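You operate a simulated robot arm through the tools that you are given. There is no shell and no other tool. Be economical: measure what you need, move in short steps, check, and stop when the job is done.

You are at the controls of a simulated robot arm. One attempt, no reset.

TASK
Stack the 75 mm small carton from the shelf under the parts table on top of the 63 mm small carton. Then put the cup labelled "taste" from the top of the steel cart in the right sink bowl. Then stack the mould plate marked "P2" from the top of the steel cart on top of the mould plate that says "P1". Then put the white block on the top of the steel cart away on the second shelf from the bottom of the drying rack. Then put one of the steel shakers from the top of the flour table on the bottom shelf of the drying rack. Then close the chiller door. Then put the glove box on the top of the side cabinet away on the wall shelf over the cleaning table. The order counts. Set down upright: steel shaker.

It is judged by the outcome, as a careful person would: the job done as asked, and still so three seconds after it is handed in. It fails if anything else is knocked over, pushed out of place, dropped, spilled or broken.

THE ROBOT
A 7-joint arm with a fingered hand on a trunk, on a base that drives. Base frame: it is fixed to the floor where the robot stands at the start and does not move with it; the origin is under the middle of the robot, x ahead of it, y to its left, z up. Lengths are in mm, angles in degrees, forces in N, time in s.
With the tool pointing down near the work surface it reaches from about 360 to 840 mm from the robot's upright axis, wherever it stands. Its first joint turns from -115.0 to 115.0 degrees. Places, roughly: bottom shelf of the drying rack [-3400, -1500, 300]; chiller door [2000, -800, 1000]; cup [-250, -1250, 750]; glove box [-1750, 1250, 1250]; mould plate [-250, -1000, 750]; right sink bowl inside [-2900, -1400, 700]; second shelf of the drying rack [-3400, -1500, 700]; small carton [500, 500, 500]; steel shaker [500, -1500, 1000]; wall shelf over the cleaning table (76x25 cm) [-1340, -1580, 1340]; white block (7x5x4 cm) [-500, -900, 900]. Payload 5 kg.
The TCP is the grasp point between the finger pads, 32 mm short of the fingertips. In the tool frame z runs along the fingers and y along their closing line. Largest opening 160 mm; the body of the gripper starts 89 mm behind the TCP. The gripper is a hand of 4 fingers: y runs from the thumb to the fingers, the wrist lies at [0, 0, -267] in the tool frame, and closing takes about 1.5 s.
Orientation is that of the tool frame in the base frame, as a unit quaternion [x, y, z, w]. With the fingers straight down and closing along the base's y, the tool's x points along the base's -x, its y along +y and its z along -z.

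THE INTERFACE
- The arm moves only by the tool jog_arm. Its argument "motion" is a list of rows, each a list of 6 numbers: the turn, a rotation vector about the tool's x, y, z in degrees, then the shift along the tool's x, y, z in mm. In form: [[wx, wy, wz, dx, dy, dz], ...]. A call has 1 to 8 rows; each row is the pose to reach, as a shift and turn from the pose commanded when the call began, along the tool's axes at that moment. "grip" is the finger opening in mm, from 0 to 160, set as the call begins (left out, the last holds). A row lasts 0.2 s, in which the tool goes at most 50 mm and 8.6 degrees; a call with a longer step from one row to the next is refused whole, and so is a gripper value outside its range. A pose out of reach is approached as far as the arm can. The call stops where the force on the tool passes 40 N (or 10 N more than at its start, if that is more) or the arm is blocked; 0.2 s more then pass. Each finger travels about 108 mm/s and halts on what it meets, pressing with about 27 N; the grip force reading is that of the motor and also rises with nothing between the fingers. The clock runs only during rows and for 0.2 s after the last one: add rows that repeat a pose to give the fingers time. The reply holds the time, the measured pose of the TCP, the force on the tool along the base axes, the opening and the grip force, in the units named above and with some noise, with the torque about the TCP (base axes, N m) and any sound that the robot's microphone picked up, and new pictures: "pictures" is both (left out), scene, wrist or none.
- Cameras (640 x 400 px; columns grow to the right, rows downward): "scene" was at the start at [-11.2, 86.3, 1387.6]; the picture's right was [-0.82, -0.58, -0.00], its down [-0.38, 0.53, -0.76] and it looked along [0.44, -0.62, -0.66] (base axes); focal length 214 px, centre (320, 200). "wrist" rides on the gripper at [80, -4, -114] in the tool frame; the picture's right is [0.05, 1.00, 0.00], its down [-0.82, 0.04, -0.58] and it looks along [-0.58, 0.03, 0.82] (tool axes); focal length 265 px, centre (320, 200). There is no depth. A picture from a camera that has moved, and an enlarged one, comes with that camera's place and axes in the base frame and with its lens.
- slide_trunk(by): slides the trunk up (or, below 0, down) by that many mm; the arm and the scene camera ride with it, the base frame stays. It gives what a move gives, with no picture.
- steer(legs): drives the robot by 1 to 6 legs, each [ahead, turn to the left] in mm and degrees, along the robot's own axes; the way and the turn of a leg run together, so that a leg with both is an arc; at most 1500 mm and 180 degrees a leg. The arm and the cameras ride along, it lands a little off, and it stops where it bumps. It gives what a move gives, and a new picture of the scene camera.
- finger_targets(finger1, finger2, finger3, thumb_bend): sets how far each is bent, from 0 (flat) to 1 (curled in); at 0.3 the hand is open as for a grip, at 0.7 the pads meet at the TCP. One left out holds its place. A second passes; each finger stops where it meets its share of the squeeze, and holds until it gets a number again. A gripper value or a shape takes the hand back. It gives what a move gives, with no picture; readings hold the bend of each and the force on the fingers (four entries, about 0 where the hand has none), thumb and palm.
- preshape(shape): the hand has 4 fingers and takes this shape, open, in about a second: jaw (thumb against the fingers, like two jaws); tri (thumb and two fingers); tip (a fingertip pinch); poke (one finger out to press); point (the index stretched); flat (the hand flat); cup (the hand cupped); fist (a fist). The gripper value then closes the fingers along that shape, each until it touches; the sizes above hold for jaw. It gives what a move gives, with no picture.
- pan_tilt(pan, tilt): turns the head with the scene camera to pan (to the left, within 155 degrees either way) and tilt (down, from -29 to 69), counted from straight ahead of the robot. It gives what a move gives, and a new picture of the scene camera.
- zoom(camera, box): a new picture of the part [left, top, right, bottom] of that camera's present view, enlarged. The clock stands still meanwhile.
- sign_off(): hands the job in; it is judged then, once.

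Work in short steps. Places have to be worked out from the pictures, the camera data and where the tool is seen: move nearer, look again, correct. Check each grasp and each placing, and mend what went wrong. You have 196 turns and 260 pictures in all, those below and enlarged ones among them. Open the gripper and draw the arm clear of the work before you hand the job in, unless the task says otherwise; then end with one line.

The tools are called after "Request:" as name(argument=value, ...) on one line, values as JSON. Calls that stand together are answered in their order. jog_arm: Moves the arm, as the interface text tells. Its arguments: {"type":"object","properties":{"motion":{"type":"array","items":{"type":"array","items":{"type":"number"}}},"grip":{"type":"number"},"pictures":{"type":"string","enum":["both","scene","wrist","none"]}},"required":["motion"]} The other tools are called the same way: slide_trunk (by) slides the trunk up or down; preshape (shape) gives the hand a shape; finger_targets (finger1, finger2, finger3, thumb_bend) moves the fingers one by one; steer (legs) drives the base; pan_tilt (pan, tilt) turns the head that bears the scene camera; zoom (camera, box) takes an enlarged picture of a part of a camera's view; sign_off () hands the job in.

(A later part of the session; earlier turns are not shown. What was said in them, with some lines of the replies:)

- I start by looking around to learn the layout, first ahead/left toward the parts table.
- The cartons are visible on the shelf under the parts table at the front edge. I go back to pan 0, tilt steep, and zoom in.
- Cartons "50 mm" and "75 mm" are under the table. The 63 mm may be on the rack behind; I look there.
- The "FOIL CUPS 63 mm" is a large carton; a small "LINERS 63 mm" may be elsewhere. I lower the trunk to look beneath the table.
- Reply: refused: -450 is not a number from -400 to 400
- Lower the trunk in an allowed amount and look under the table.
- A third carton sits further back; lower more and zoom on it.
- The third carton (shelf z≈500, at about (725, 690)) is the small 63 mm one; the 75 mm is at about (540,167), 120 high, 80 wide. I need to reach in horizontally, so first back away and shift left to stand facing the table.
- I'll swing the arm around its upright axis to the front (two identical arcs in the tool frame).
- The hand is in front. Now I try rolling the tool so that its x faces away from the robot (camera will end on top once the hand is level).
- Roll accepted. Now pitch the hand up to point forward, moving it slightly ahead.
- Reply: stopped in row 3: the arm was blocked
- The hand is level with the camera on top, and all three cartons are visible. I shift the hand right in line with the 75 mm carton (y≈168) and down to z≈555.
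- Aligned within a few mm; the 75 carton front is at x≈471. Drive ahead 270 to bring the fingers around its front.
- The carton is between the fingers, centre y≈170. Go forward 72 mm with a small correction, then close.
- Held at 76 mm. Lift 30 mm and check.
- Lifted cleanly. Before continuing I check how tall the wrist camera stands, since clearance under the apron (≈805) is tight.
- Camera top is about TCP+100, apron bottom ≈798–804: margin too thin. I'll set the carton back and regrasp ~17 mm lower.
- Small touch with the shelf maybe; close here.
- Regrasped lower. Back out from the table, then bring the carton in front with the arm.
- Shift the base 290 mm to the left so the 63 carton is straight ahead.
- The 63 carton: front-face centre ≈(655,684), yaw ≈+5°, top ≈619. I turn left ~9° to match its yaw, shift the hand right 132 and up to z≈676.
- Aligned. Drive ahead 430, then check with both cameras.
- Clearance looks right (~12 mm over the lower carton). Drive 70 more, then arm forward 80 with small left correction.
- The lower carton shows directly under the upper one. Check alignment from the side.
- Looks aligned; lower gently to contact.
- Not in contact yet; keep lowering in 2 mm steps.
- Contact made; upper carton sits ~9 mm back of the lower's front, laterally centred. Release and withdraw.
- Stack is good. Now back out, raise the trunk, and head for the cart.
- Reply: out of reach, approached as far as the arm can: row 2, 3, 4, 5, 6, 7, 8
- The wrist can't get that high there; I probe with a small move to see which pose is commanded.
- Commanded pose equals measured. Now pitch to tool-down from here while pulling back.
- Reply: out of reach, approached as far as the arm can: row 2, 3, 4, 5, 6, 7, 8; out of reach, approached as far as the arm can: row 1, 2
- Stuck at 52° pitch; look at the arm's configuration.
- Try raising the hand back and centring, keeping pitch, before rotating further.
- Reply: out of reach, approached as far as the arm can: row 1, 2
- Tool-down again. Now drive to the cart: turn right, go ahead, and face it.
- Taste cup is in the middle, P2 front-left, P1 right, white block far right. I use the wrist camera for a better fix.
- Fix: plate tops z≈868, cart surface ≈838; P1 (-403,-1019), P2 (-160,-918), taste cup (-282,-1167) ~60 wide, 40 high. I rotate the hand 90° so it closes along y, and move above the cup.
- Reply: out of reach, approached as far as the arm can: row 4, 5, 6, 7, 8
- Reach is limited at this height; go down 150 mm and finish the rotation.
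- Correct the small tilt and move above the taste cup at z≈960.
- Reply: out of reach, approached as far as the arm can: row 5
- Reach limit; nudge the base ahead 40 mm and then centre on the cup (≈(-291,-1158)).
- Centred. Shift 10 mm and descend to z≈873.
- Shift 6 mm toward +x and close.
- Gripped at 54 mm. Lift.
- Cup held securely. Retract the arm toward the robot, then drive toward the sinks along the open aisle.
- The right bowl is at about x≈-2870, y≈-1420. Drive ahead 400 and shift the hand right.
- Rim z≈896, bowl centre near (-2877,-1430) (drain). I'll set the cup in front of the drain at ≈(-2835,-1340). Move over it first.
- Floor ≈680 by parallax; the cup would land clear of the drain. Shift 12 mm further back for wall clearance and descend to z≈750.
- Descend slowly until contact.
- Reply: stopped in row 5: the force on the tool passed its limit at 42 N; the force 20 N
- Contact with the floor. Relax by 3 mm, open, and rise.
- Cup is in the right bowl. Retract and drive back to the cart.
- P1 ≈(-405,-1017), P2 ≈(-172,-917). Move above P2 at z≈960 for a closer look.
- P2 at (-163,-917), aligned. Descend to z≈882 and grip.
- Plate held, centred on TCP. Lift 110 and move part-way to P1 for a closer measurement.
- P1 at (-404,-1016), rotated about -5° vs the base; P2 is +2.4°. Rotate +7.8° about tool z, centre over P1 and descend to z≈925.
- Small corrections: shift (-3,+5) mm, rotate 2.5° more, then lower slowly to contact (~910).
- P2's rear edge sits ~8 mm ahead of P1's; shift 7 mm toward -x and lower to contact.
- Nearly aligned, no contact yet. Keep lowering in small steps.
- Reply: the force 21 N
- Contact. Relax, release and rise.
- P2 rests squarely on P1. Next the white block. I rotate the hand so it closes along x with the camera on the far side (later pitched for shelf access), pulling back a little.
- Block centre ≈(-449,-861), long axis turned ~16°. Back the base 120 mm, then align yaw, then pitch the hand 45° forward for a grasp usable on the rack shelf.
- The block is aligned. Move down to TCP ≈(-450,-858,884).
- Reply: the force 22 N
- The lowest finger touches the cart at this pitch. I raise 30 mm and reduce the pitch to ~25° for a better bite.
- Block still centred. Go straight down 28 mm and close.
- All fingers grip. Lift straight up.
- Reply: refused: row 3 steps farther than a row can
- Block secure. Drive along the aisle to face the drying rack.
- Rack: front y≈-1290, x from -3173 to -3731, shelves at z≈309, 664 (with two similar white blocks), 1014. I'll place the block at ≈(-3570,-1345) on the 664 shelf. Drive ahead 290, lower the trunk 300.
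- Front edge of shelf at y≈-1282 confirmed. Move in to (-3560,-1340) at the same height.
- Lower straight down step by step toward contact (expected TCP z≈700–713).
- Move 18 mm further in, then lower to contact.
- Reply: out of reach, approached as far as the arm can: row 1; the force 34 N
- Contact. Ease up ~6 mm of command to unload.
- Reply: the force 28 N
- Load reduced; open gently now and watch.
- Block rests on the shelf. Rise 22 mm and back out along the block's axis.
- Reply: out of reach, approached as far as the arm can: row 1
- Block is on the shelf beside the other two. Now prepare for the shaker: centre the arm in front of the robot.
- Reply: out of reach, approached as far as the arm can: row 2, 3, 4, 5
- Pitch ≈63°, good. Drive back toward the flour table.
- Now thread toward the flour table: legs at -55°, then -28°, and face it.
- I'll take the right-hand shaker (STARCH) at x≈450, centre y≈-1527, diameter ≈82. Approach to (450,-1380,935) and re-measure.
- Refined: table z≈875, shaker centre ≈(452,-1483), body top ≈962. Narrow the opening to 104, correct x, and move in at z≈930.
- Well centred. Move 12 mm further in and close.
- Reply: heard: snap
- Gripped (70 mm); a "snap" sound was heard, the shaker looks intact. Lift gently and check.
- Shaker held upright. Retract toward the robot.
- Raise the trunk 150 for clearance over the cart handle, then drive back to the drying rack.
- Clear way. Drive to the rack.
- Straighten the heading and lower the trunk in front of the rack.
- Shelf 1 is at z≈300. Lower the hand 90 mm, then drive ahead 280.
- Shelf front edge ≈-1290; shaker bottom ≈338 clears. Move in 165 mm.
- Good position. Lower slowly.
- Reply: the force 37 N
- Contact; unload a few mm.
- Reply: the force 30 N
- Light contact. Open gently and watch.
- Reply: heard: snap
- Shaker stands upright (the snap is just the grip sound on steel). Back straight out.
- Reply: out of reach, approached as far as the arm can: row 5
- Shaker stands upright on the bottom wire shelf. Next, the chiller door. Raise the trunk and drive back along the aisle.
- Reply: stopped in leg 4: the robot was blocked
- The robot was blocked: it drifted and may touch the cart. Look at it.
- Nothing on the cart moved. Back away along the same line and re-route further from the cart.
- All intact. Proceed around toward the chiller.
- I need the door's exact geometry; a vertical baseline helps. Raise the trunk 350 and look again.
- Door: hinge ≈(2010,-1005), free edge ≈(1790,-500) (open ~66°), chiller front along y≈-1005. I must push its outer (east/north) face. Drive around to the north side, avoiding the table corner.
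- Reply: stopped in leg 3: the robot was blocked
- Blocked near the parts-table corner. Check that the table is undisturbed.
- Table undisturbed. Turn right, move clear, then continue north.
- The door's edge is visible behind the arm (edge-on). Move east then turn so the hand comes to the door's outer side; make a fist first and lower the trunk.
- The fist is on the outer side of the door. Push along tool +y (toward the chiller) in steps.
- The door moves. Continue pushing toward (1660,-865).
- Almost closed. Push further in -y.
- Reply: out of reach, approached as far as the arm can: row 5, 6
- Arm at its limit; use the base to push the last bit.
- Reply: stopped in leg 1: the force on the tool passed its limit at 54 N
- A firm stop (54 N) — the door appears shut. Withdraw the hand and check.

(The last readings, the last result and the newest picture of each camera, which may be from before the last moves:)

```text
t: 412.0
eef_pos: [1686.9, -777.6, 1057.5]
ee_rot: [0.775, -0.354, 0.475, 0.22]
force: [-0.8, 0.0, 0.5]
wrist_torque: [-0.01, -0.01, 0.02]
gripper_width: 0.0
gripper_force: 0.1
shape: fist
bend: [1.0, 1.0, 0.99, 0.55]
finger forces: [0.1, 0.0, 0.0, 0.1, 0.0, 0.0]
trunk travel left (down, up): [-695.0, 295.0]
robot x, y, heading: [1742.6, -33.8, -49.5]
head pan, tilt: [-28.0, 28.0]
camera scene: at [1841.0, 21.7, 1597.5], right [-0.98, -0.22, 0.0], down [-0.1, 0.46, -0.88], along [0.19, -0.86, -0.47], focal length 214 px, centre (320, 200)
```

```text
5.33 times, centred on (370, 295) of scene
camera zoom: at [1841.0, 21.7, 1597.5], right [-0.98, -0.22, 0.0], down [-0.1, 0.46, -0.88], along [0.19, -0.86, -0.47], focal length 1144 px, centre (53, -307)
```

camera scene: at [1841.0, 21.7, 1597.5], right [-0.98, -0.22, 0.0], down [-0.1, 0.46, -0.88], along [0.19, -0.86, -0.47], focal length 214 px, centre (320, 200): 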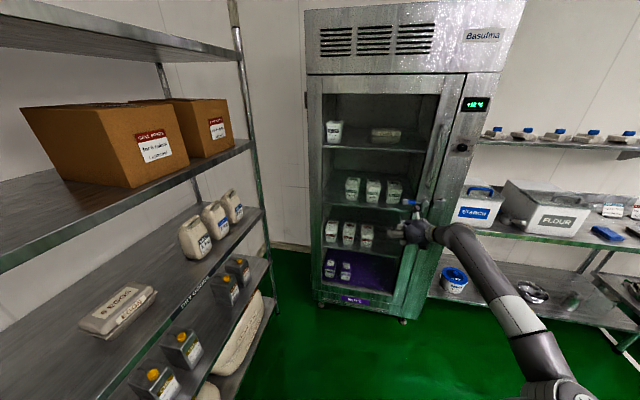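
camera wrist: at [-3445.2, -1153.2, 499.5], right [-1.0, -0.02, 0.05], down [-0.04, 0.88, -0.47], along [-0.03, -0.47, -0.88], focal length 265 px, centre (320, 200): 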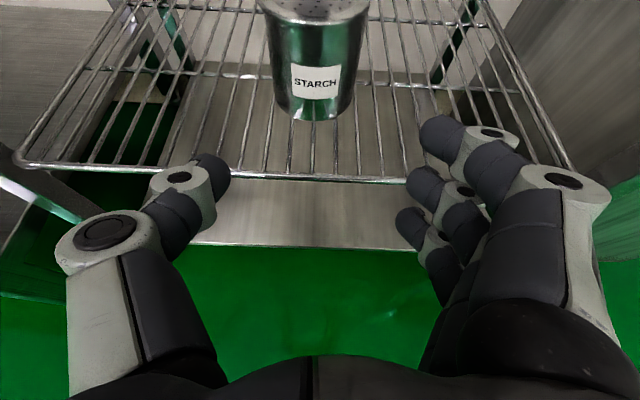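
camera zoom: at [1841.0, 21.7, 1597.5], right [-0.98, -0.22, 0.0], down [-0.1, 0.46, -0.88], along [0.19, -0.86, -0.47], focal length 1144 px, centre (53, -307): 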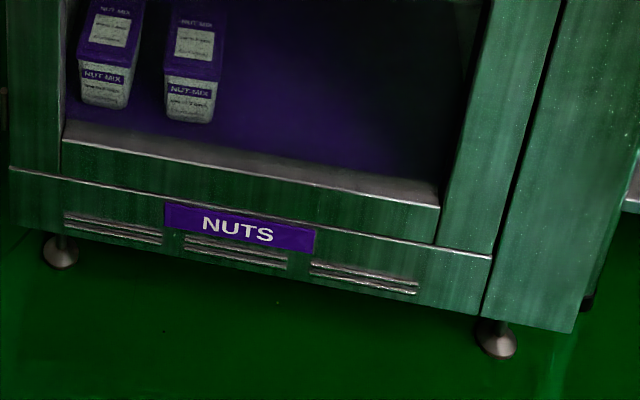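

The chiller door is shut flush. Now bring the arm back in front, raise the trunk for clearance, and head out.

Request:
jog_arm(motion=[[0, 0, 0, 2, -45, 4], [0, 0, 0, 4, -90, 8], [0, 0, 0, 6, -135, 11], [0, 0, 0, 8, -180, 15], [0, 0, 0, 10, -225, 19], [0, 0, 0, 12, -270, 22], [0, 0, 0, 14, -315, 26], [0, 0, 0, 16, -360, 30]], pictures="none")

Request:
jog_arm(motion=[[0, 0, 0, 2, -45, 4], [0, 0, 0, 4, -85, 7]], pictures="none")

Request:
slide_trunk(by=290)

Request:
steer(legs=[[0, -134.5], [350, 0], [0, 66], [340, 0], [0, -48], [370, 0]])

```text
t: 413.8
eef_pos: [1981.1, -568.0, 1054.7]
ee_rot: [0.775, -0.355, 0.474, 0.22]
force: [-0.8, -0.6, -1.0]
wrist_torque: [-0.02, -0.01, -0.01]
gripper_width: 0.0
gripper_force: 0.0
shape: fist
bend: [1.0, 1.0, 0.99, 0.55]
finger forces: [0.0, 0.0, 0.1, 0.1, 0.0, 0.0]
trunk travel left (down, up): [-695.0, 295.0]
robot x, y, heading: [1740.7, -34.5, -49.7]
head pan, tilt: [-28.0, 28.0]
```

```text
t: 414.4
eef_pos: [2051.8, -521.5, 1055.8]
ee_rot: [0.775, -0.355, 0.474, 0.22]
force: [-0.1, 0.1, -0.3]
wrist_torque: [-0.02, 0.01, -0.02]
gripper_width: 0.0
gripper_force: 0.1
shape: fist
bend: [1.0, 1.0, 0.99, 0.55]
finger forces: [0.1, 0.0, 0.1, 0.0, 0.0, 0.0]
out of reach, approached as far as the arm can: row 2
trunk travel left (down, up): [-695.0, 295.0]
robot x, y, heading: [1742.2, -36.1, -49.3]
head pan, tilt: [-28.0, 28.0]
```

```text
t: 417.3
eef_pos: [2051.9, -521.7, 1345.4]
ee_rot: [0.775, -0.355, 0.474, 0.22]
force: [0.2, 0.1, -0.4]
wrist_torque: [-0.03, 0.0, 0.0]
gripper_width: 0.0
gripper_force: 0.1
shape: fist
bend: [1.0, 1.0, 0.98, 0.55]
finger forces: [0.0, 0.0, 0.0, 0.0, 0.0, 0.0]
trunk travel left (down, up): [-985.0, 5.0]
robot x, y, heading: [1739.4, -34.2, -49.4]
head pan, tilt: [-28.0, 28.0]
```

```text
t: 433.9
eef_pos: [314.6, -510.0, 1346.4]
ee_rot: [-0.117, 0.845, -0.07, -0.518]
force: [-0.7, -0.4, 0.0]
wrist_torque: [-0.04, 0.0, -0.02]
gripper_width: 0.0
gripper_force: 0.0
shape: fist
bend: [1.0, 1.0, 0.97, 0.55]
finger forces: [0.0, 0.0, 0.0, 0.0, 0.1, 0.0]
trunk travel left (down, up): [-985.0, 5.0]
robot x, y, heading: [886.3, -436.5, -164.5]
head pan, tilt: [-28.0, 28.0]
camera scene: at [896.3, -550.7, 1887.5], right [0.22, 0.98, 0.0], down [0.46, -0.1, -0.88], along [-0.86, 0.19, -0.47], focal length 214 px, centre (320, 200)
```

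scene: 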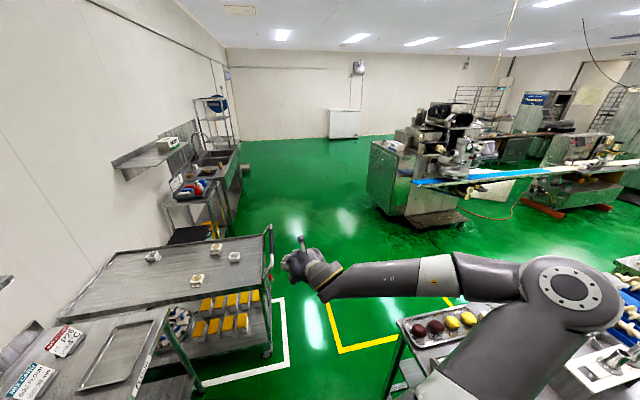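

Now around the cart corner and west along the aisle.

Request:
steer(legs=[[0, -16.8], [686, 0], [0, -46.4], [320, 0], [0, 45]])

```text
t: 444.6
eef_pos: [-588.3, -78.0, 1345.8]
ee_rot: [0.019, 0.852, 0.014, -0.523]
force: [0.5, -0.1, -0.6]
wrist_torque: [-0.02, -0.01, -0.03]
gripper_width: 0.2
gripper_force: 0.2
shape: fist
bend: [1.0, 1.0, 0.96, 0.55]
finger forces: [0.0, 0.0, 0.0, 0.0, 0.0, 0.1]
trunk travel left (down, up): [-985.0, 5.0]
robot x, y, heading: [-20.5, -185.0, 177.1]
head pan, tilt: [-28.0, 28.0]
camera scene: at [-47.8, -298.7, 1887.6], right [0.51, 0.86, 0.0], down [0.4, -0.24, -0.88], along [-0.76, 0.45, -0.47], focal length 214 px, centre (320, 200)
```

scene: 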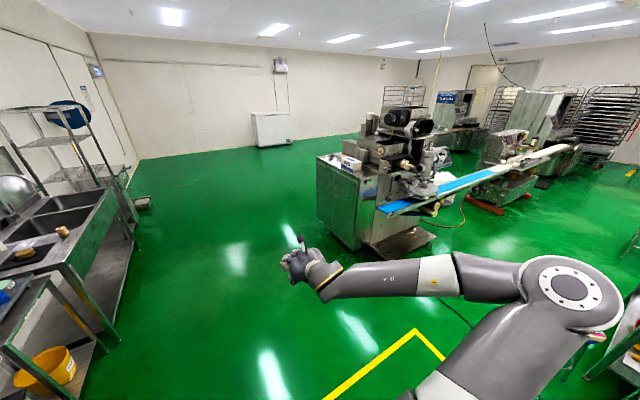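

The glove box sits on the cabinet near (-1900,1210,1125). Drive to stand south of it, facing +y.

Request:
steer(legs=[[0, -16], [960, 0], [960, 0], [0, -71]])

Request:
pan_tilt(pan=0, tilt=35)

```text
t: 458.6
eef_pos: [-1773.8, 1014.5, 1346.0]
ee_rot: [0.62, 0.585, 0.382, -0.357]
force: [0.3, 1.0, -0.9]
wrist_torque: [0.0, 0.01, 0.0]
gripper_width: 0.2
gripper_force: 0.1
shape: fist
bend: [1.0, 1.0, 0.96, 0.55]
finger forces: [0.1, 0.0, 0.1, 0.0, 0.0, 0.0]
trunk travel left (down, up): [-985.0, 5.0]
robot x, y, heading: [-1892.3, 453.6, 86.4]
head pan, tilt: [-28.0, 28.0]
camera scene: at [-2002.2, 475.8, 1887.6], right [0.85, -0.52, 0.0], down [-0.25, -0.4, -0.88], along [0.46, 0.75, -0.47], focal length 214 px, centre (320, 200)
```

scene: 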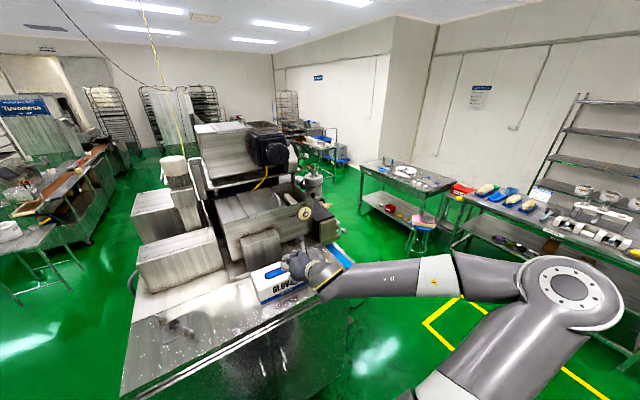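

```text
t: 459.5
eef_pos: [-1774.5, 1014.8, 1346.8]
ee_rot: [0.62, 0.586, 0.381, -0.357]
force: [0.1, -0.3, 0.1]
wrist_torque: [0.0, -0.02, -0.03]
gripper_width: 0.0
gripper_force: 0.0
shape: fist
bend: [1.0, 1.0, 0.96, 0.55]
finger forces: [0.1, 0.0, 0.0, 0.0, 0.0, 0.0]
trunk travel left (down, up): [-985.0, 5.0]
robot x, y, heading: [-1890.6, 448.8, 86.4]
head pan, tilt: [0.0, 35.0]
camera scene: at [-2044.5, 486.1, 1876.6], right [1.0, -0.06, 0.0], down [-0.04, -0.57, -0.82], along [0.05, 0.82, -0.57], focal length 214 px, centre (320, 200)
```

scene: 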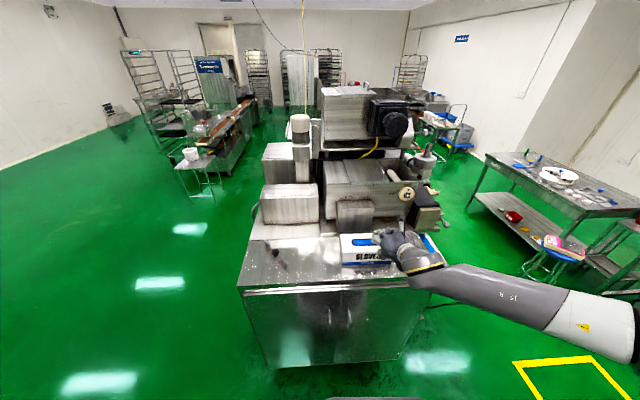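

Request:
zoom(camera="scene", box=[310, 210, 470, 310])

Request:
preshape(shape="jaw")

Request:
jog_arm(motion=[[0, 0, 0, 0, 0, 0]], pictures="wrist")

```text
4.00 times, centred on (390, 260) of scene
camera zoom: at [-2044.5, 486.1, 1876.6], right [1.0, -0.06, 0.0], down [-0.04, -0.57, -0.82], along [0.05, 0.82, -0.57], focal length 858 px, centre (40, -40)
```

zoom: 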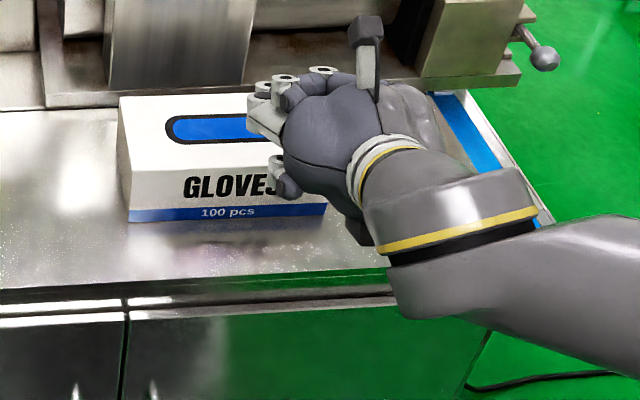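

```text
t: 460.4
eef_pos: [-1775.2, 1014.2, 1345.4]
ee_rot: [0.619, 0.586, 0.381, -0.357]
force: [0.3, 0.5, -0.3]
wrist_torque: [-0.01, -0.01, -0.02]
gripper_width: 159.8
gripper_force: 0.0
shape: jaw
bend: [0.3, 0.3, 0.3, 0.3]
finger forces: [0.0, 0.1, 0.1, 0.0, 0.1, 0.0]
trunk travel left (down, up): [-985.0, 5.0]
robot x, y, heading: [-1892.8, 448.8, 86.5]
head pan, tilt: [0.0, 35.0]
```

```text
t: 460.8
eef_pos: [-1774.2, 1014.5, 1346.7]
ee_rot: [0.619, 0.586, 0.381, -0.357]
force: [-0.8, 1.0, 0.2]
wrist_torque: [-0.02, -0.01, 0.02]
gripper_width: 160.0
gripper_force: 0.0
shape: jaw
bend: [0.3, 0.3, 0.3, 0.3]
finger forces: [0.1, 0.0, 0.0, 0.0, 0.1, 0.1]
trunk travel left (down, up): [-985.0, 5.0]
robot x, y, heading: [-1887.6, 447.0, 86.4]
head pan, tilt: [0.0, 35.0]
camera wrist: at [-1782.5, 950.6, 1468.4], right [1.0, -0.03, 0.05], down [-0.01, -0.89, -0.46], along [0.06, 0.46, -0.88], focal length 265 px, centre (320, 200)
```

wrist: 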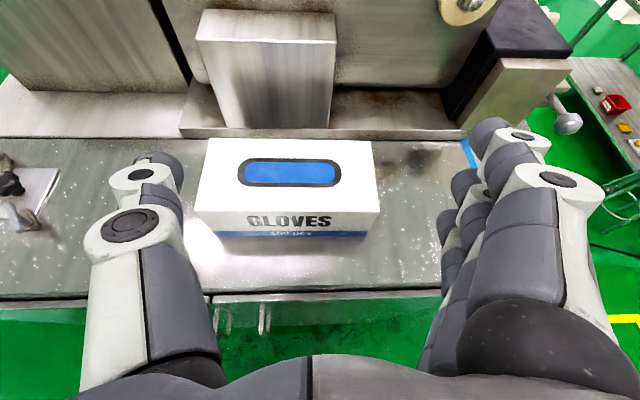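

Box: 240×110×83 mm, centre ≈(-1808,1134), top ≈1191 on the cabinet (z≈1108). I'll grasp it tool-down across its 110 mm depth. First unpitch the hand while rising.

Request:
jog_arm(motion=[[0, -7.9, 0, 17, 0, -8], [0, -15.8, 0, 34, 0, -16], [0, -23.7, 0, 50, 0, -25], [0, -31.6, 0, 67, 0, -33], [0, -39.5, 0, 84, 0, -42], [0, -47.4, 0, 100, 0, -50], [0, -55.3, 0, 117, 0, -58], [0, -63, 0, 134, 0, -67]], pictures="none")

Request:
jog_arm(motion=[[0, 0, 8.4, 0, 0, 0], [0, 0, 16.8, 0, 0, 0], [0, 0, 25.2, 0, 0, 0], [0, 0, 33.6, 0, 0, 0], [0, 0, 42, 0, 0, 0], [0, 0, 50.4, 0, 0, 0], [0, 0, 58.8, 0, 0, 0], [0, 0, 67.2, 0, 0, 0]], pictures="none")

Request:
jog_arm(motion=[[0, 0, 7.6, 0, 0, 0], [0, 0, 15.2, 0, 0, 0], [0, 0, 22.8, 0, 0, 0]], pictures="wrist")

```text
t: 462.6
eef_pos: [-1774.8, 1017.9, 1473.7]
ee_rot: [0.724, 0.685, 0.059, -0.055]
force: [-0.5, -1.2, 0.7]
wrist_torque: [0.09, -0.09, -0.04]
gripper_width: 160.0
gripper_force: 0.2
shape: jaw
bend: [0.3, 0.3, 0.3, 0.3]
finger forces: [0.0, 0.0, 0.0, 0.0, 0.0, 0.0]
out of reach, approached as far as the arm can: row 7, 8
trunk travel left (down, up): [-985.0, 5.0]
robot x, y, heading: [-1890.2, 449.7, 86.6]
head pan, tilt: [0.0, 35.0]
```

```text
t: 464.4
eef_pos: [-1770.9, 1018.3, 1473.7]
ee_rot: [0.982, 0.169, 0.018, -0.078]
force: [0.0, -0.5, -0.8]
wrist_torque: [0.0, 0.0, 0.02]
gripper_width: 160.2
gripper_force: 0.1
shape: jaw
bend: [0.3, 0.3, 0.3, 0.3]
finger forces: [0.0, 0.0, 0.0, 0.0, 0.0, 0.0]
trunk travel left (down, up): [-985.0, 5.0]
robot x, y, heading: [-1889.8, 449.5, 86.5]
head pan, tilt: [0.0, 35.0]
```

```text
t: 465.2
eef_pos: [-1770.9, 1020.0, 1474.2]
ee_rot: [0.996, -0.029, 0.003, -0.08]
force: [-0.3, 0.3, 0.1]
wrist_torque: [-0.01, 0.02, 0.0]
gripper_width: 160.0
gripper_force: 0.0
shape: jaw
bend: [0.3, 0.3, 0.3, 0.3]
finger forces: [0.0, 0.0, 0.0, 0.1, 0.0, 0.0]
trunk travel left (down, up): [-985.0, 5.0]
robot x, y, heading: [-1892.6, 450.8, 86.4]
head pan, tilt: [0.0, 35.0]
camera wrist: at [-1691.6, 1001.8, 1585.7], right [-0.01, -0.99, -0.16], down [-0.82, -0.09, 0.56], along [-0.57, 0.13, -0.81], focal length 265 px, centre (320, 200)
```

wrist: 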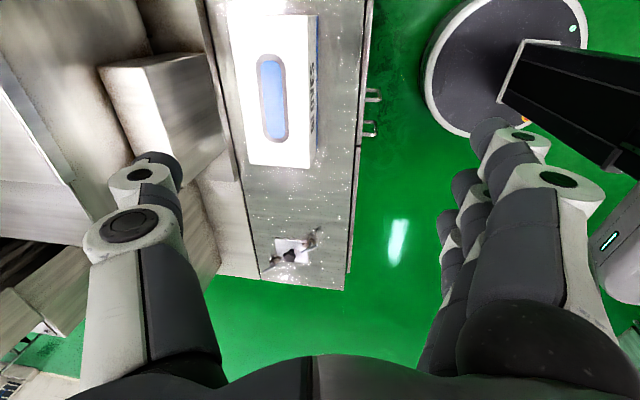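

Residual 9° tilt; level it and move above the box at z≈1245 with the opening at 130.

Request:
jog_arm(motion=[[-2, 0, 0, -7, -12, 40], [-4, 0, 0, -14, -24, 81], [-6, 0, 0, -21, -36, 122], [-8, 0, 0, -29, -48, 163], [-9.1, 0, -1.5, -36, -60, 204], [-9.1, 0, -1.5, -43.6, -77, 244]], pictures="wrist", grip=130)

```text
t: 466.6
eef_pos: [-1809.8, 1136.1, 1244.7]
ee_rot: [1.0, -0.015, 0.002, 0.001]
force: [-0.4, 0.8, 0.3]
wrist_torque: [-0.05, 0.01, 0.03]
gripper_width: 130.5
gripper_force: 0.0
shape: jaw
bend: [0.57, 0.57, 0.57, 0.54]
finger forces: [0.0, 0.1, 0.1, 0.0, 0.1, 0.0]
trunk travel left (down, up): [-985.0, 5.0]
robot x, y, heading: [-1887.4, 451.3, 86.5]
head pan, tilt: [0.0, 35.0]
camera wrist: at [-1729.0, 1138.7, 1357.0], right [0.02, -1.0, 0.0], down [-0.82, -0.02, 0.58], along [-0.57, -0.01, -0.82], focal length 265 px, centre (320, 200)
```

wrist: 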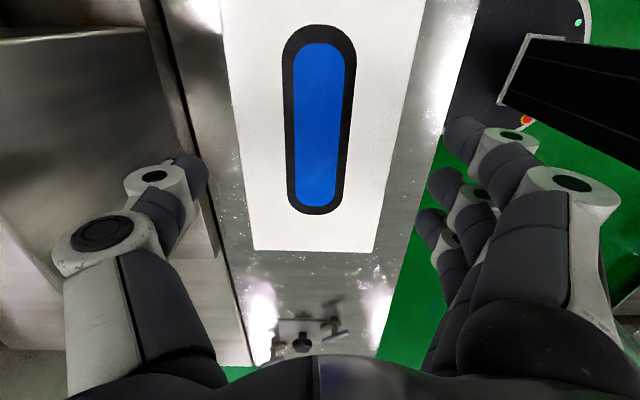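

Centred in y. Shift +20 in x and descend to z≈1157, then close.

Request:
jog_arm(motion=[[0, 0, 0, 10, 0, 20], [0, 0, 0, 20, 0, 45], [0, 0, 0, 22, 0, 70], [0, 0, 0, 22, 0, 88]], pictures="wrist")

Request:
jog_arm(motion=[[0, 0, 0, 0, 0, 0], [0, 0, 0, 0, 0, 0], [0, 0, 0, 0, 0, 0], [0, 0, 0, 0, 0, 0], [0, 0, 0, 0, 0, -20], [0, 0, 0, 0, 0, -60], [0, 0, 0, 0, 0, -105], [0, 0, 0, 0, 0, -150]], pictures="wrist", grip=85)

```text
t: 467.6
eef_pos: [-1784.9, 1136.1, 1157.8]
ee_rot: [1.0, -0.015, 0.001, -0.001]
force: [0.1, 0.0, 0.0]
wrist_torque: [-0.02, 0.01, 0.01]
gripper_width: 130.1
gripper_force: 0.1
shape: jaw
bend: [0.57, 0.57, 0.57, 0.54]
finger forces: [0.0, 0.1, 0.0, 0.0, 0.0, 0.1]
trunk travel left (down, up): [-985.0, 5.0]
robot x, y, heading: [-1890.8, 448.6, 86.2]
head pan, tilt: [0.0, 35.0]
camera wrist: at [-1705.0, 1137.8, 1270.9], right [0.02, -1.0, 0.0], down [-0.82, -0.02, 0.58], along [-0.58, -0.01, -0.82], focal length 265 px, centre (320, 200)
```

wrist: 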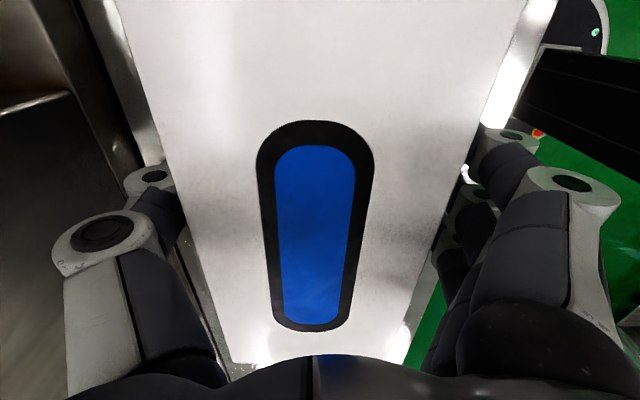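

```text
t: 469.4
eef_pos: [-1784.6, 1134.8, 1310.4]
ee_rot: [1.0, -0.015, 0.002, -0.001]
force: [-0.8, 0.3, -4.4]
wrist_torque: [0.03, -0.07, -0.01]
gripper_width: 104.0
gripper_force: 27.0
shape: jaw
bend: [0.69, 0.69, 0.69, 0.67]
finger forces: [8.5, 8.5, 8.7, 0.1, 25.5, 0.1]
trunk travel left (down, up): [-985.0, 5.0]
robot x, y, heading: [-1890.0, 448.8, 86.5]
head pan, tilt: [0.0, 35.0]
camera wrist: at [-1704.6, 1136.2, 1423.7], right [0.02, -1.0, 0.0], down [-0.82, -0.02, 0.58], along [-0.57, -0.01, -0.82], focal length 265 px, centre (320, 200)
```

wrist: 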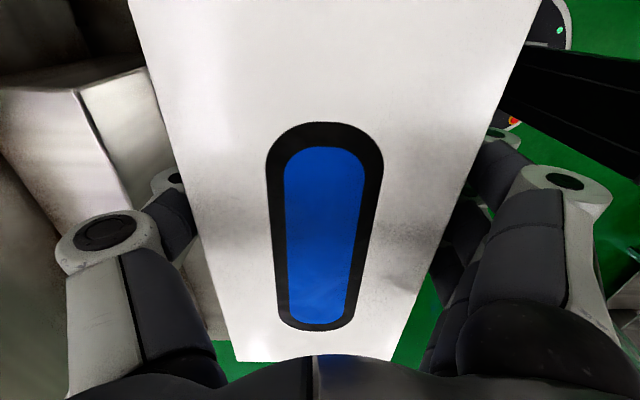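

Box lifted and balanced. Raise to z≈1450, retract a bit, back away and drive to face the wall shelf.

Request:
jog_arm(motion=[[0, 0, 0, 0, 22, -30], [0, 0, 0, 0, 44, -60], [0, 0, 0, 0, 66, -90], [0, 0, 0, 0, 88, -120], [0, 0, 0, 0, 110, -140]], pictures="none")

Request:
steer(legs=[[-250, 0], [0, -130], [780, 0], [0, -47]])

Request:
pan_tilt(pan=0, tilt=35)

```text
t: 470.6
eef_pos: [-1783.8, 1062.4, 1407.6]
ee_rot: [1.0, -0.016, 0.001, -0.004]
force: [0.0, -0.8, -5.2]
wrist_torque: [0.03, -0.07, 0.02]
gripper_width: 104.3
gripper_force: 26.7
shape: jaw
bend: [0.69, 0.69, 0.69, 0.67]
finger forces: [8.5, 8.5, 8.7, 0.0, 25.6, 0.0]
out of reach, approached as far as the arm can: row 4, 5
trunk travel left (down, up): [-985.0, 5.0]
robot x, y, heading: [-1887.6, 447.7, 86.4]
head pan, tilt: [0.0, 35.0]
```

```text
t: 483.7
eef_pos: [-1399.8, -958.6, 1406.7]
ee_rot: [-0.019, 1.0, -0.002, -0.002]
force: [0.2, -0.4, -4.5]
wrist_torque: [-0.04, 0.03, 0.02]
gripper_width: 104.0
gripper_force: 27.1
shape: jaw
bend: [0.69, 0.69, 0.69, 0.67]
finger forces: [8.0, 8.2, 8.5, 0.1, 24.6, 0.1]
trunk travel left (down, up): [-985.0, 5.0]
robot x, y, heading: [-1334.9, -338.9, -89.7]
head pan, tilt: [0.0, 35.0]
camera scene: at [-1179.3, -366.9, 1876.6], right [-1.0, -0.01, 0.0], down [0.0, 0.57, -0.82], along [0.01, -0.82, -0.57], focal length 214 px, centre (320, 200)
```

scene: 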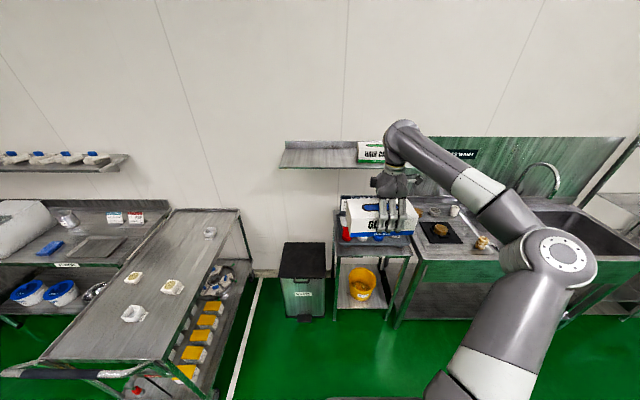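

```text
t: 484.3
eef_pos: [-1399.5, -957.5, 1407.3]
ee_rot: [-0.018, 1.0, -0.003, -0.001]
force: [-0.1, 1.0, -5.0]
wrist_torque: [-0.03, 0.06, -0.02]
gripper_width: 103.9
gripper_force: 27.1
shape: jaw
bend: [0.69, 0.69, 0.69, 0.67]
finger forces: [8.0, 8.3, 8.3, 0.1, 24.5, 0.0]
trunk travel left (down, up): [-985.0, 5.0]
robot x, y, heading: [-1337.8, -334.9, -89.8]
head pan, tilt: [0.0, 35.0]
camera scene: at [-1179.0, -367.0, 1876.6], right [-1.0, -0.01, 0.0], down [0.0, 0.57, -0.82], along [0.01, -0.82, -0.57], focal length 214 px, centre (320, 200)
```

scene: 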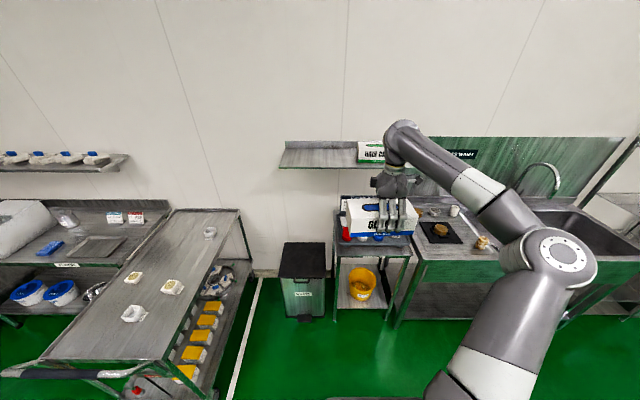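

The shelf is at z≈1348, front edge y≈-1450, free between x≈-944 and -1370 (another box sits at its right). I need more height; test raising while shifting left.

Request:
jog_arm(motion=[[0, 0, 0, -25, 0, -12], [0, 0, 0, -50, 0, -24], [0, 0, 0, -75, 0, -36], [0, 0, 0, -100, 0, -48], [0, 0, 0, -100, 0, -70]], pictures="none")

```text
t: 485.5
eef_pos: [-1344.1, -988.4, 1413.1]
ee_rot: [-0.018, 1.0, -0.002, -0.002]
force: [1.6, -1.0, -5.8]
wrist_torque: [0.03, 0.18, -0.02]
gripper_width: 104.3
gripper_force: 27.5
shape: jaw
bend: [0.69, 0.69, 0.68, 0.67]
finger forces: [8.6, 8.8, 8.8, 0.0, 26.1, 0.0]
out of reach, approached as far as the arm can: row 1, 2, 3, 4, 5
trunk travel left (down, up): [-985.0, 5.0]
robot x, y, heading: [-1332.6, -338.1, -89.6]
head pan, tilt: [0.0, 35.0]
```

Going outward appears to allow more height; try outward 80 with +60.

Request:
jog_arm(motion=[[0, 0, 0, 0, -30, -10], [0, 0, 0, 0, -60, -25], [0, 0, 0, 0, -80, -45], [0, 0, 0, 0, -80, -65]], pictures="scene")

```text
t: 486.5
eef_pos: [-1340.6, -1089.5, 1469.8]
ee_rot: [-0.019, 1.0, -0.006, -0.003]
force: [0.5, -0.2, -4.7]
wrist_torque: [0.0, 0.11, 0.01]
gripper_width: 104.3
gripper_force: 26.7
shape: jaw
bend: [0.69, 0.69, 0.68, 0.67]
finger forces: [8.2, 8.4, 8.4, 0.1, 25.0, 0.0]
out of reach, approached as far as the arm can: row 2, 3, 4
trunk travel left (down, up): [-985.0, 5.0]
robot x, y, heading: [-1336.9, -339.4, -89.6]
head pan, tilt: [0.0, 35.0]
camera scene: at [-1176.3, -367.1, 1876.3], right [-1.0, -0.01, 0.0], down [-0.01, 0.57, -0.82], along [0.01, -0.82, -0.57], focal length 214 px, centre (320, 200)
```

scene: 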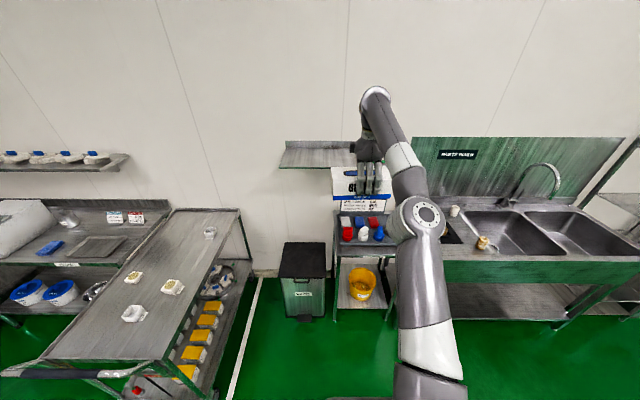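

Now z≈1470 at 750 mm reach, enough. Shift the base right under the free part of the shelf (x≈-1150), closer.

Request:
steer(legs=[[0, 22.6], [420, 0], [0, -22.8]])

Request:
jog_arm(motion=[[0, 0, 0, 0, 0, 0]], pictures="wrist")

```text
t: 491.4
eef_pos: [-1173.5, -1466.9, 1469.8]
ee_rot: [-0.024, 1.0, -0.005, -0.002]
force: [0.1, 1.5, -3.5]
wrist_torque: [-0.01, 0.03, 0.01]
gripper_width: 104.2
gripper_force: 27.1
shape: jaw
bend: [0.69, 0.69, 0.68, 0.67]
finger forces: [8.0, 8.1, 8.1, 0.0, 24.2, 0.0]
trunk travel left (down, up): [-985.0, 5.0]
robot x, y, heading: [-1173.3, -714.4, -89.0]
head pan, tilt: [0.0, 35.0]
camera scene: at [-1016.1, -744.5, 1876.6], right [-1.0, -0.02, 0.0], down [-0.01, 0.57, -0.82], along [0.01, -0.82, -0.57], focal length 214 px, centre (320, 200)
```

scene: 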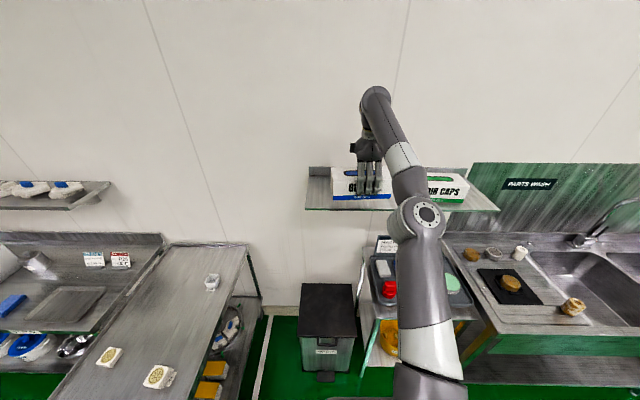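

```text
t: 491.8
eef_pos: [-1172.7, -1467.9, 1469.8]
ee_rot: [-0.024, 1.0, -0.006, -0.002]
force: [-0.5, 0.7, -4.2]
wrist_torque: [-0.01, 0.06, -0.02]
gripper_width: 104.3
gripper_force: 26.4
shape: jaw
bend: [0.69, 0.69, 0.68, 0.67]
finger forces: [8.0, 8.1, 8.2, 0.1, 24.1, 0.1]
trunk travel left (down, up): [-985.0, 5.0]
robot x, y, heading: [-1174.0, -713.8, -89.1]
head pan, tilt: [0.0, 35.0]
camera wrist: at [-1251.7, -1474.0, 1582.6], right [-0.1, 0.99, -0.01], down [0.81, 0.09, 0.57], along [0.57, 0.05, -0.82], focal length 265 px, centre (320, 200)
```

wrist: 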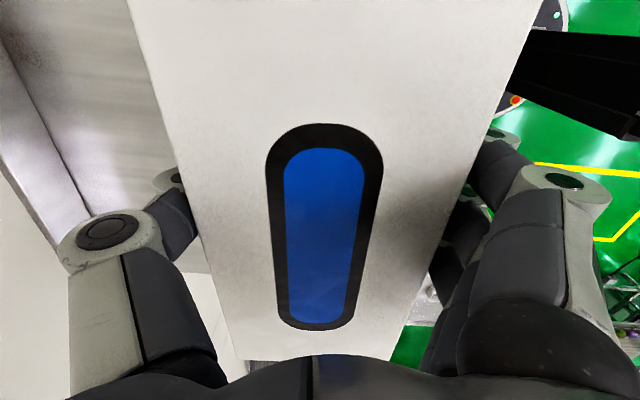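

Over the shelf's front. Drive ahead 70 to put the box ~35 mm inside the edge, then lower partly.

Request:
steer(legs=[[72, 0]])

Request:
jog_arm(motion=[[0.5, 0, 0, 0, 0, 15], [0.5, 0, 0, 0, 0, 30], [0.5, 0, 0, 0, 0, 45]], pictures="both")

Request:
zoom(camera="scene", box=[280, 140, 500, 270])

```text
t: 492.9
eef_pos: [-1171.4, -1543.0, 1469.0]
ee_rot: [-0.024, 1.0, -0.005, -0.001]
force: [0.4, -0.9, -4.3]
wrist_torque: [0.03, 0.07, 0.03]
gripper_width: 104.5
gripper_force: 26.9
shape: jaw
bend: [0.69, 0.69, 0.68, 0.67]
finger forces: [8.1, 8.1, 8.2, 0.1, 24.4, 0.0]
trunk travel left (down, up): [-985.0, 5.0]
robot x, y, heading: [-1172.2, -787.4, -89.0]
head pan, tilt: [0.0, 35.0]
camera scene: at [-1014.0, -819.7, 1876.5], right [-1.0, -0.02, 0.0], down [-0.01, 0.57, -0.82], along [0.01, -0.82, -0.57], focal length 214 px, centre (320, 200)
```

scene: 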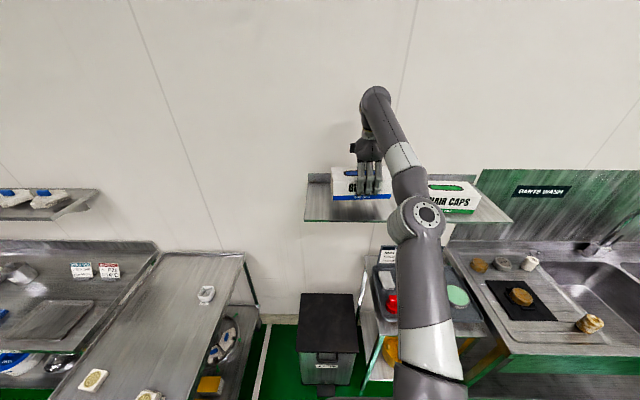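

```text
t: 493.7
eef_pos: [-1173.8, -1540.7, 1425.0]
ee_rot: [-0.023, 1.0, -0.009, -0.002]
force: [0.3, -0.1, -5.1]
wrist_torque: [0.02, 0.04, 0.01]
gripper_width: 104.4
gripper_force: 27.1
shape: jaw
bend: [0.69, 0.69, 0.68, 0.67]
finger forces: [8.1, 8.1, 8.4, 0.1, 24.5, 0.0]
trunk travel left (down, up): [-985.0, 5.0]
robot x, y, heading: [-1171.4, -788.1, -89.1]
head pan, tilt: [0.0, 35.0]
camera scene: at [-1015.1, -817.0, 1876.7], right [-1.0, -0.02, 0.0], down [-0.01, 0.57, -0.82], along [0.01, -0.82, -0.57], focal length 214 px, centre (320, 200)
camera wrist: at [-1252.7, -1546.0, 1537.3], right [-0.1, 1.0, -0.02], down [0.81, 0.09, 0.57], along [0.57, 0.04, -0.82], focal length 265 px, centre (320, 200)
```

scene: 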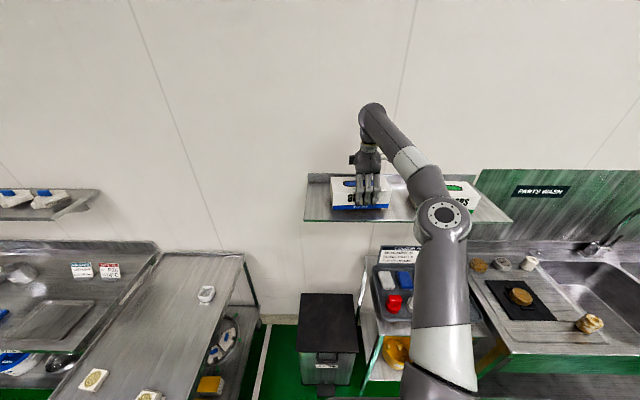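
wrist: 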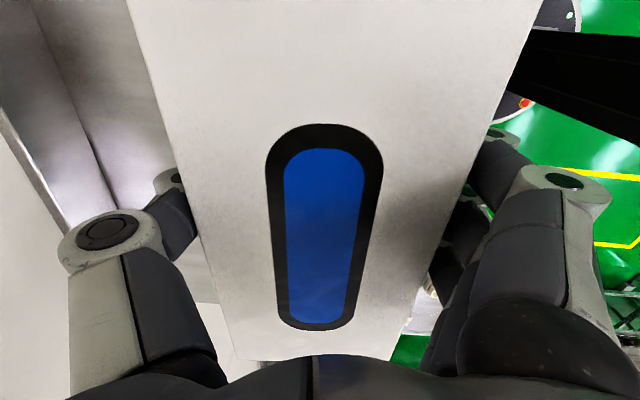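

```text
2.91 times, centred on (390, 205) of scene
camera zoom: at [-1015.1, -817.0, 1876.7], right [-1.0, -0.02, 0.0], down [-0.01, 0.57, -0.82], along [0.01, -0.82, -0.57], focal length 624 px, centre (116, 186)
```

zoom: 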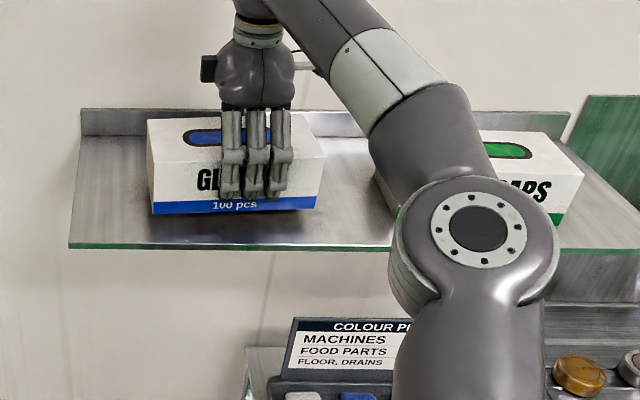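

Box is well within the shelf area. Lower slowly to contact, levelling the 1° tilt.

Request:
jog_arm(motion=[[-1, 0, 0, 0, 0, 8], [-1, 0, 0, 0, 0, 16], [-1, 0, 0, 0, 0, 22], [-1, 0, 0, 0, 0, 28], [-1, 0, 0, 0, 0, 34], [-1, 0, 0, 0, 0, 40]], pictures="none")

Request:
zoom(camera="scene", box=[280, 140, 500, 270])

```text
t: 495.3
eef_pos: [-1171.6, -1541.4, 1390.3]
ee_rot: [-0.023, 1.0, -0.005, -0.002]
force: [-1.0, -3.0, 17.4]
wrist_torque: [0.18, 0.05, 0.15]
gripper_width: 103.7
gripper_force: 27.2
shape: jaw
bend: [0.7, 0.7, 0.7, 0.68]
finger forces: [8.4, 8.5, 8.6, 0.0, 28.8, 0.0]
trunk travel left (down, up): [-985.0, 5.0]
robot x, y, heading: [-1169.3, -788.3, -89.2]
head pan, tilt: [0.0, 35.0]
stopped in row 6: the force on the tool passed its limit at 41 N (the readings are from after the stop); the commanded pose is now the measured one
```

```text
2.91 times, centred on (390, 205) of scene
camera zoom: at [-1014.1, -815.2, 1876.3], right [-1.0, -0.02, 0.0], down [-0.01, 0.57, -0.82], along [0.01, -0.82, -0.57], focal length 624 px, centre (116, 186)
```

zoom: 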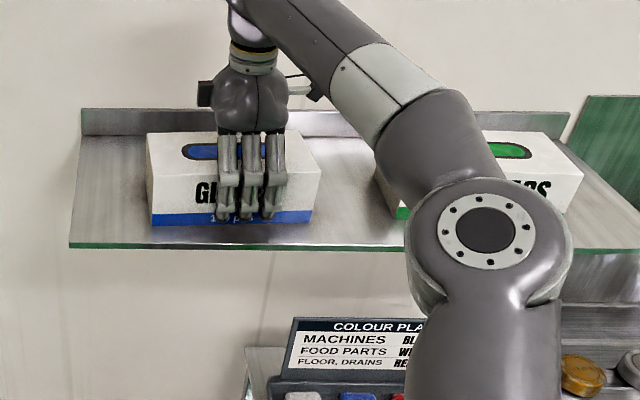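

Contact at shelf z≈1340. Release and rise.

Request:
jog_arm(motion=[[0, 0, 0, 0, 0, -2], [0, 0, 0, 0, 0, -2], [0, 0, 0, 0, 0, -2], [0, 0, 0, 0, 0, -2]], grip=128, pictures="none")

Request:
jog_arm(motion=[[0, 0, 0, 0, 0, -20], [0, 0, 0, 0, 0, -45], [0, 0, 0, 0, 0, -70]], pictures="wrist")

```text
t: 496.3
eef_pos: [-1171.2, -1541.9, 1388.9]
ee_rot: [-0.022, 1.0, -0.004, -0.001]
force: [-0.4, 0.6, -0.8]
wrist_torque: [0.0, -0.02, 0.02]
gripper_width: 127.5
gripper_force: 0.1
shape: jaw
bend: [0.59, 0.59, 0.59, 0.55]
finger forces: [0.0, 0.0, 0.0, 0.0, 0.0, 0.0]
trunk travel left (down, up): [-985.0, 5.0]
robot x, y, heading: [-1171.7, -792.1, -89.4]
head pan, tilt: [0.0, 35.0]
```

```text
t: 497.1
eef_pos: [-1171.6, -1540.6, 1459.8]
ee_rot: [-0.023, 1.0, -0.004, -0.002]
force: [0.5, 0.1, -0.1]
wrist_torque: [0.01, 0.01, 0.0]
gripper_width: 127.9
gripper_force: 0.1
shape: jaw
bend: [0.59, 0.59, 0.59, 0.55]
finger forces: [0.0, 0.0, 0.1, 0.0, 0.0, 0.1]
trunk travel left (down, up): [-985.0, 5.0]
robot x, y, heading: [-1171.3, -791.4, -89.0]
head pan, tilt: [0.0, 35.0]
camera wrist: at [-1250.1, -1548.5, 1572.3], right [-0.1, 1.0, -0.01], down [0.81, 0.08, 0.57], along [0.57, 0.05, -0.82], focal length 265 px, centre (320, 200)
```

wrist: 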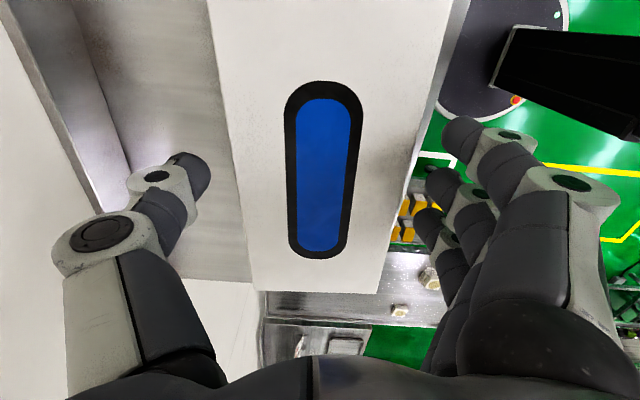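

Box stands on the shelf. Rise a bit more for clearance, then back away.

Request:
jog_arm(motion=[[0, 0, 0, 0, 0, -10], [0, 0, 0, 0, 0, -22], [0, 0, 0, 0, 0, -22]], pictures="none")

Request:
slide_trunk(by=5)

```text
t: 497.9
eef_pos: [-1175.0, -1541.7, 1480.9]
ee_rot: [-0.021, 1.0, -0.004, 0.0]
force: [-0.5, -0.5, 0.7]
wrist_torque: [0.05, -0.02, -0.02]
gripper_width: 127.6
gripper_force: 0.1
shape: jaw
bend: [0.59, 0.59, 0.59, 0.55]
finger forces: [0.1, 0.0, 0.1, 0.0, 0.1, 0.1]
trunk travel left (down, up): [-985.0, 5.0]
robot x, y, heading: [-1170.0, -789.3, -89.0]
head pan, tilt: [0.0, 35.0]
```

```text
t: 498.4
eef_pos: [-1172.8, -1542.3, 1485.6]
ee_rot: [-0.023, 1.0, -0.004, -0.003]
force: [0.0, 0.5, 0.2]
wrist_torque: [0.02, 0.0, 0.02]
gripper_width: 127.5
gripper_force: 0.0
shape: jaw
bend: [0.59, 0.59, 0.59, 0.55]
finger forces: [0.0, 0.0, 0.0, 0.0, 0.1, 0.1]
trunk travel left (down, up): [-990.0, 0.0]
robot x, y, heading: [-1174.0, -789.2, -88.9]
head pan, tilt: [0.0, 35.0]
```

Tips are ~30 mm above the box. Open fully is not needed yet; back the base away and look.

Request:
steer(legs=[[-450, 0]])

Request:
zoom(camera="scene", box=[240, 100, 480, 250])

Request:
jog_arm(motion=[[0, 0, 0, 0, 0, 0], [0, 0, 0, 0, 0, 0]], grip=160, pictures="none")

```text
t: 501.1
eef_pos: [-1184.8, -1091.9, 1487.3]
ee_rot: [-0.018, 1.0, -0.003, -0.002]
force: [0.6, 0.2, -0.5]
wrist_torque: [-0.02, -0.02, -0.01]
gripper_width: 127.7
gripper_force: 0.0
shape: jaw
bend: [0.59, 0.59, 0.59, 0.55]
finger forces: [0.0, 0.1, 0.0, 0.1, 0.0, 0.0]
trunk travel left (down, up): [-990.0, 0.0]
robot x, y, heading: [-1175.4, -341.4, -89.4]
head pan, tilt: [0.0, 35.0]
camera scene: at [-1019.8, -368.4, 1881.6], right [-1.0, -0.01, 0.0], down [0.0, 0.57, -0.82], along [0.01, -0.82, -0.57], focal length 214 px, centre (320, 200)
```

scene: 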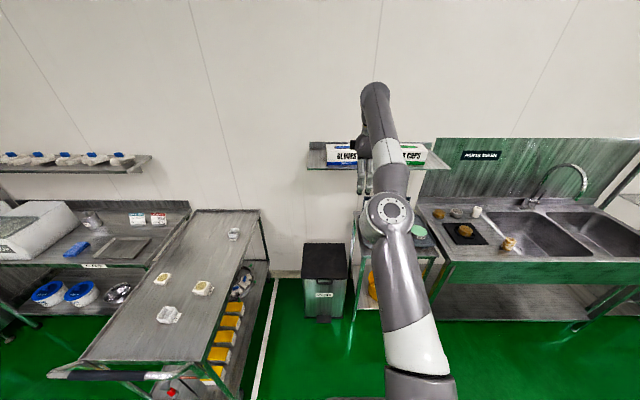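

```text
2.67 times, centred on (360, 175) of scene
camera zoom: at [-1019.8, -368.4, 1881.6], right [-1.0, -0.01, 0.0], down [0.0, 0.57, -0.82], along [0.01, -0.82, -0.57], focal length 572 px, centre (213, 267)
```

zoom: 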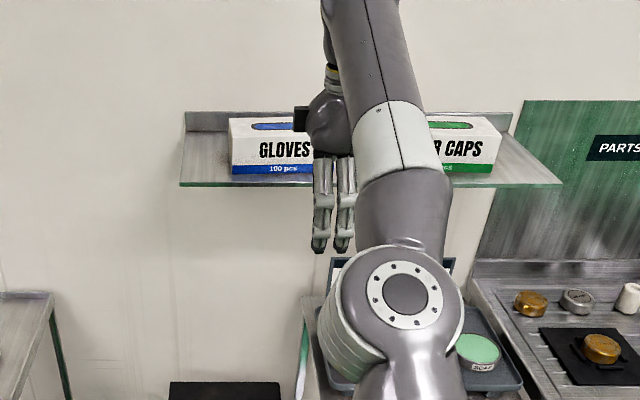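

```text
t: 501.7
eef_pos: [-1184.1, -1092.5, 1486.1]
ee_rot: [-0.018, 1.0, -0.002, -0.002]
force: [-0.4, 0.4, 1.0]
wrist_torque: [0.04, -0.01, -0.01]
gripper_width: 159.8
gripper_force: 0.1
shape: jaw
bend: [0.3, 0.3, 0.3, 0.3]
finger forces: [0.0, 0.0, 0.0, 0.0, 0.0, 0.0]
trunk travel left (down, up): [-990.0, 0.0]
robot x, y, heading: [-1176.4, -340.9, -89.7]
head pan, tilt: [0.0, 35.0]
```

The glove box is on the wall shelf beside the other box. The gripper is open and the arm is clear of everything, so I hand the job in.

Request:
sign_off()

```text
The job is handed in.
```

All seven steps are done in the order you gave, and the job is handed in with the gripper open and the arm clear. I checked each placing in the pictures. The base touched the cart and a corner of the parts table while driving. Nothing fell or visibly moved, but I can't rule out a slight shift of the cart.
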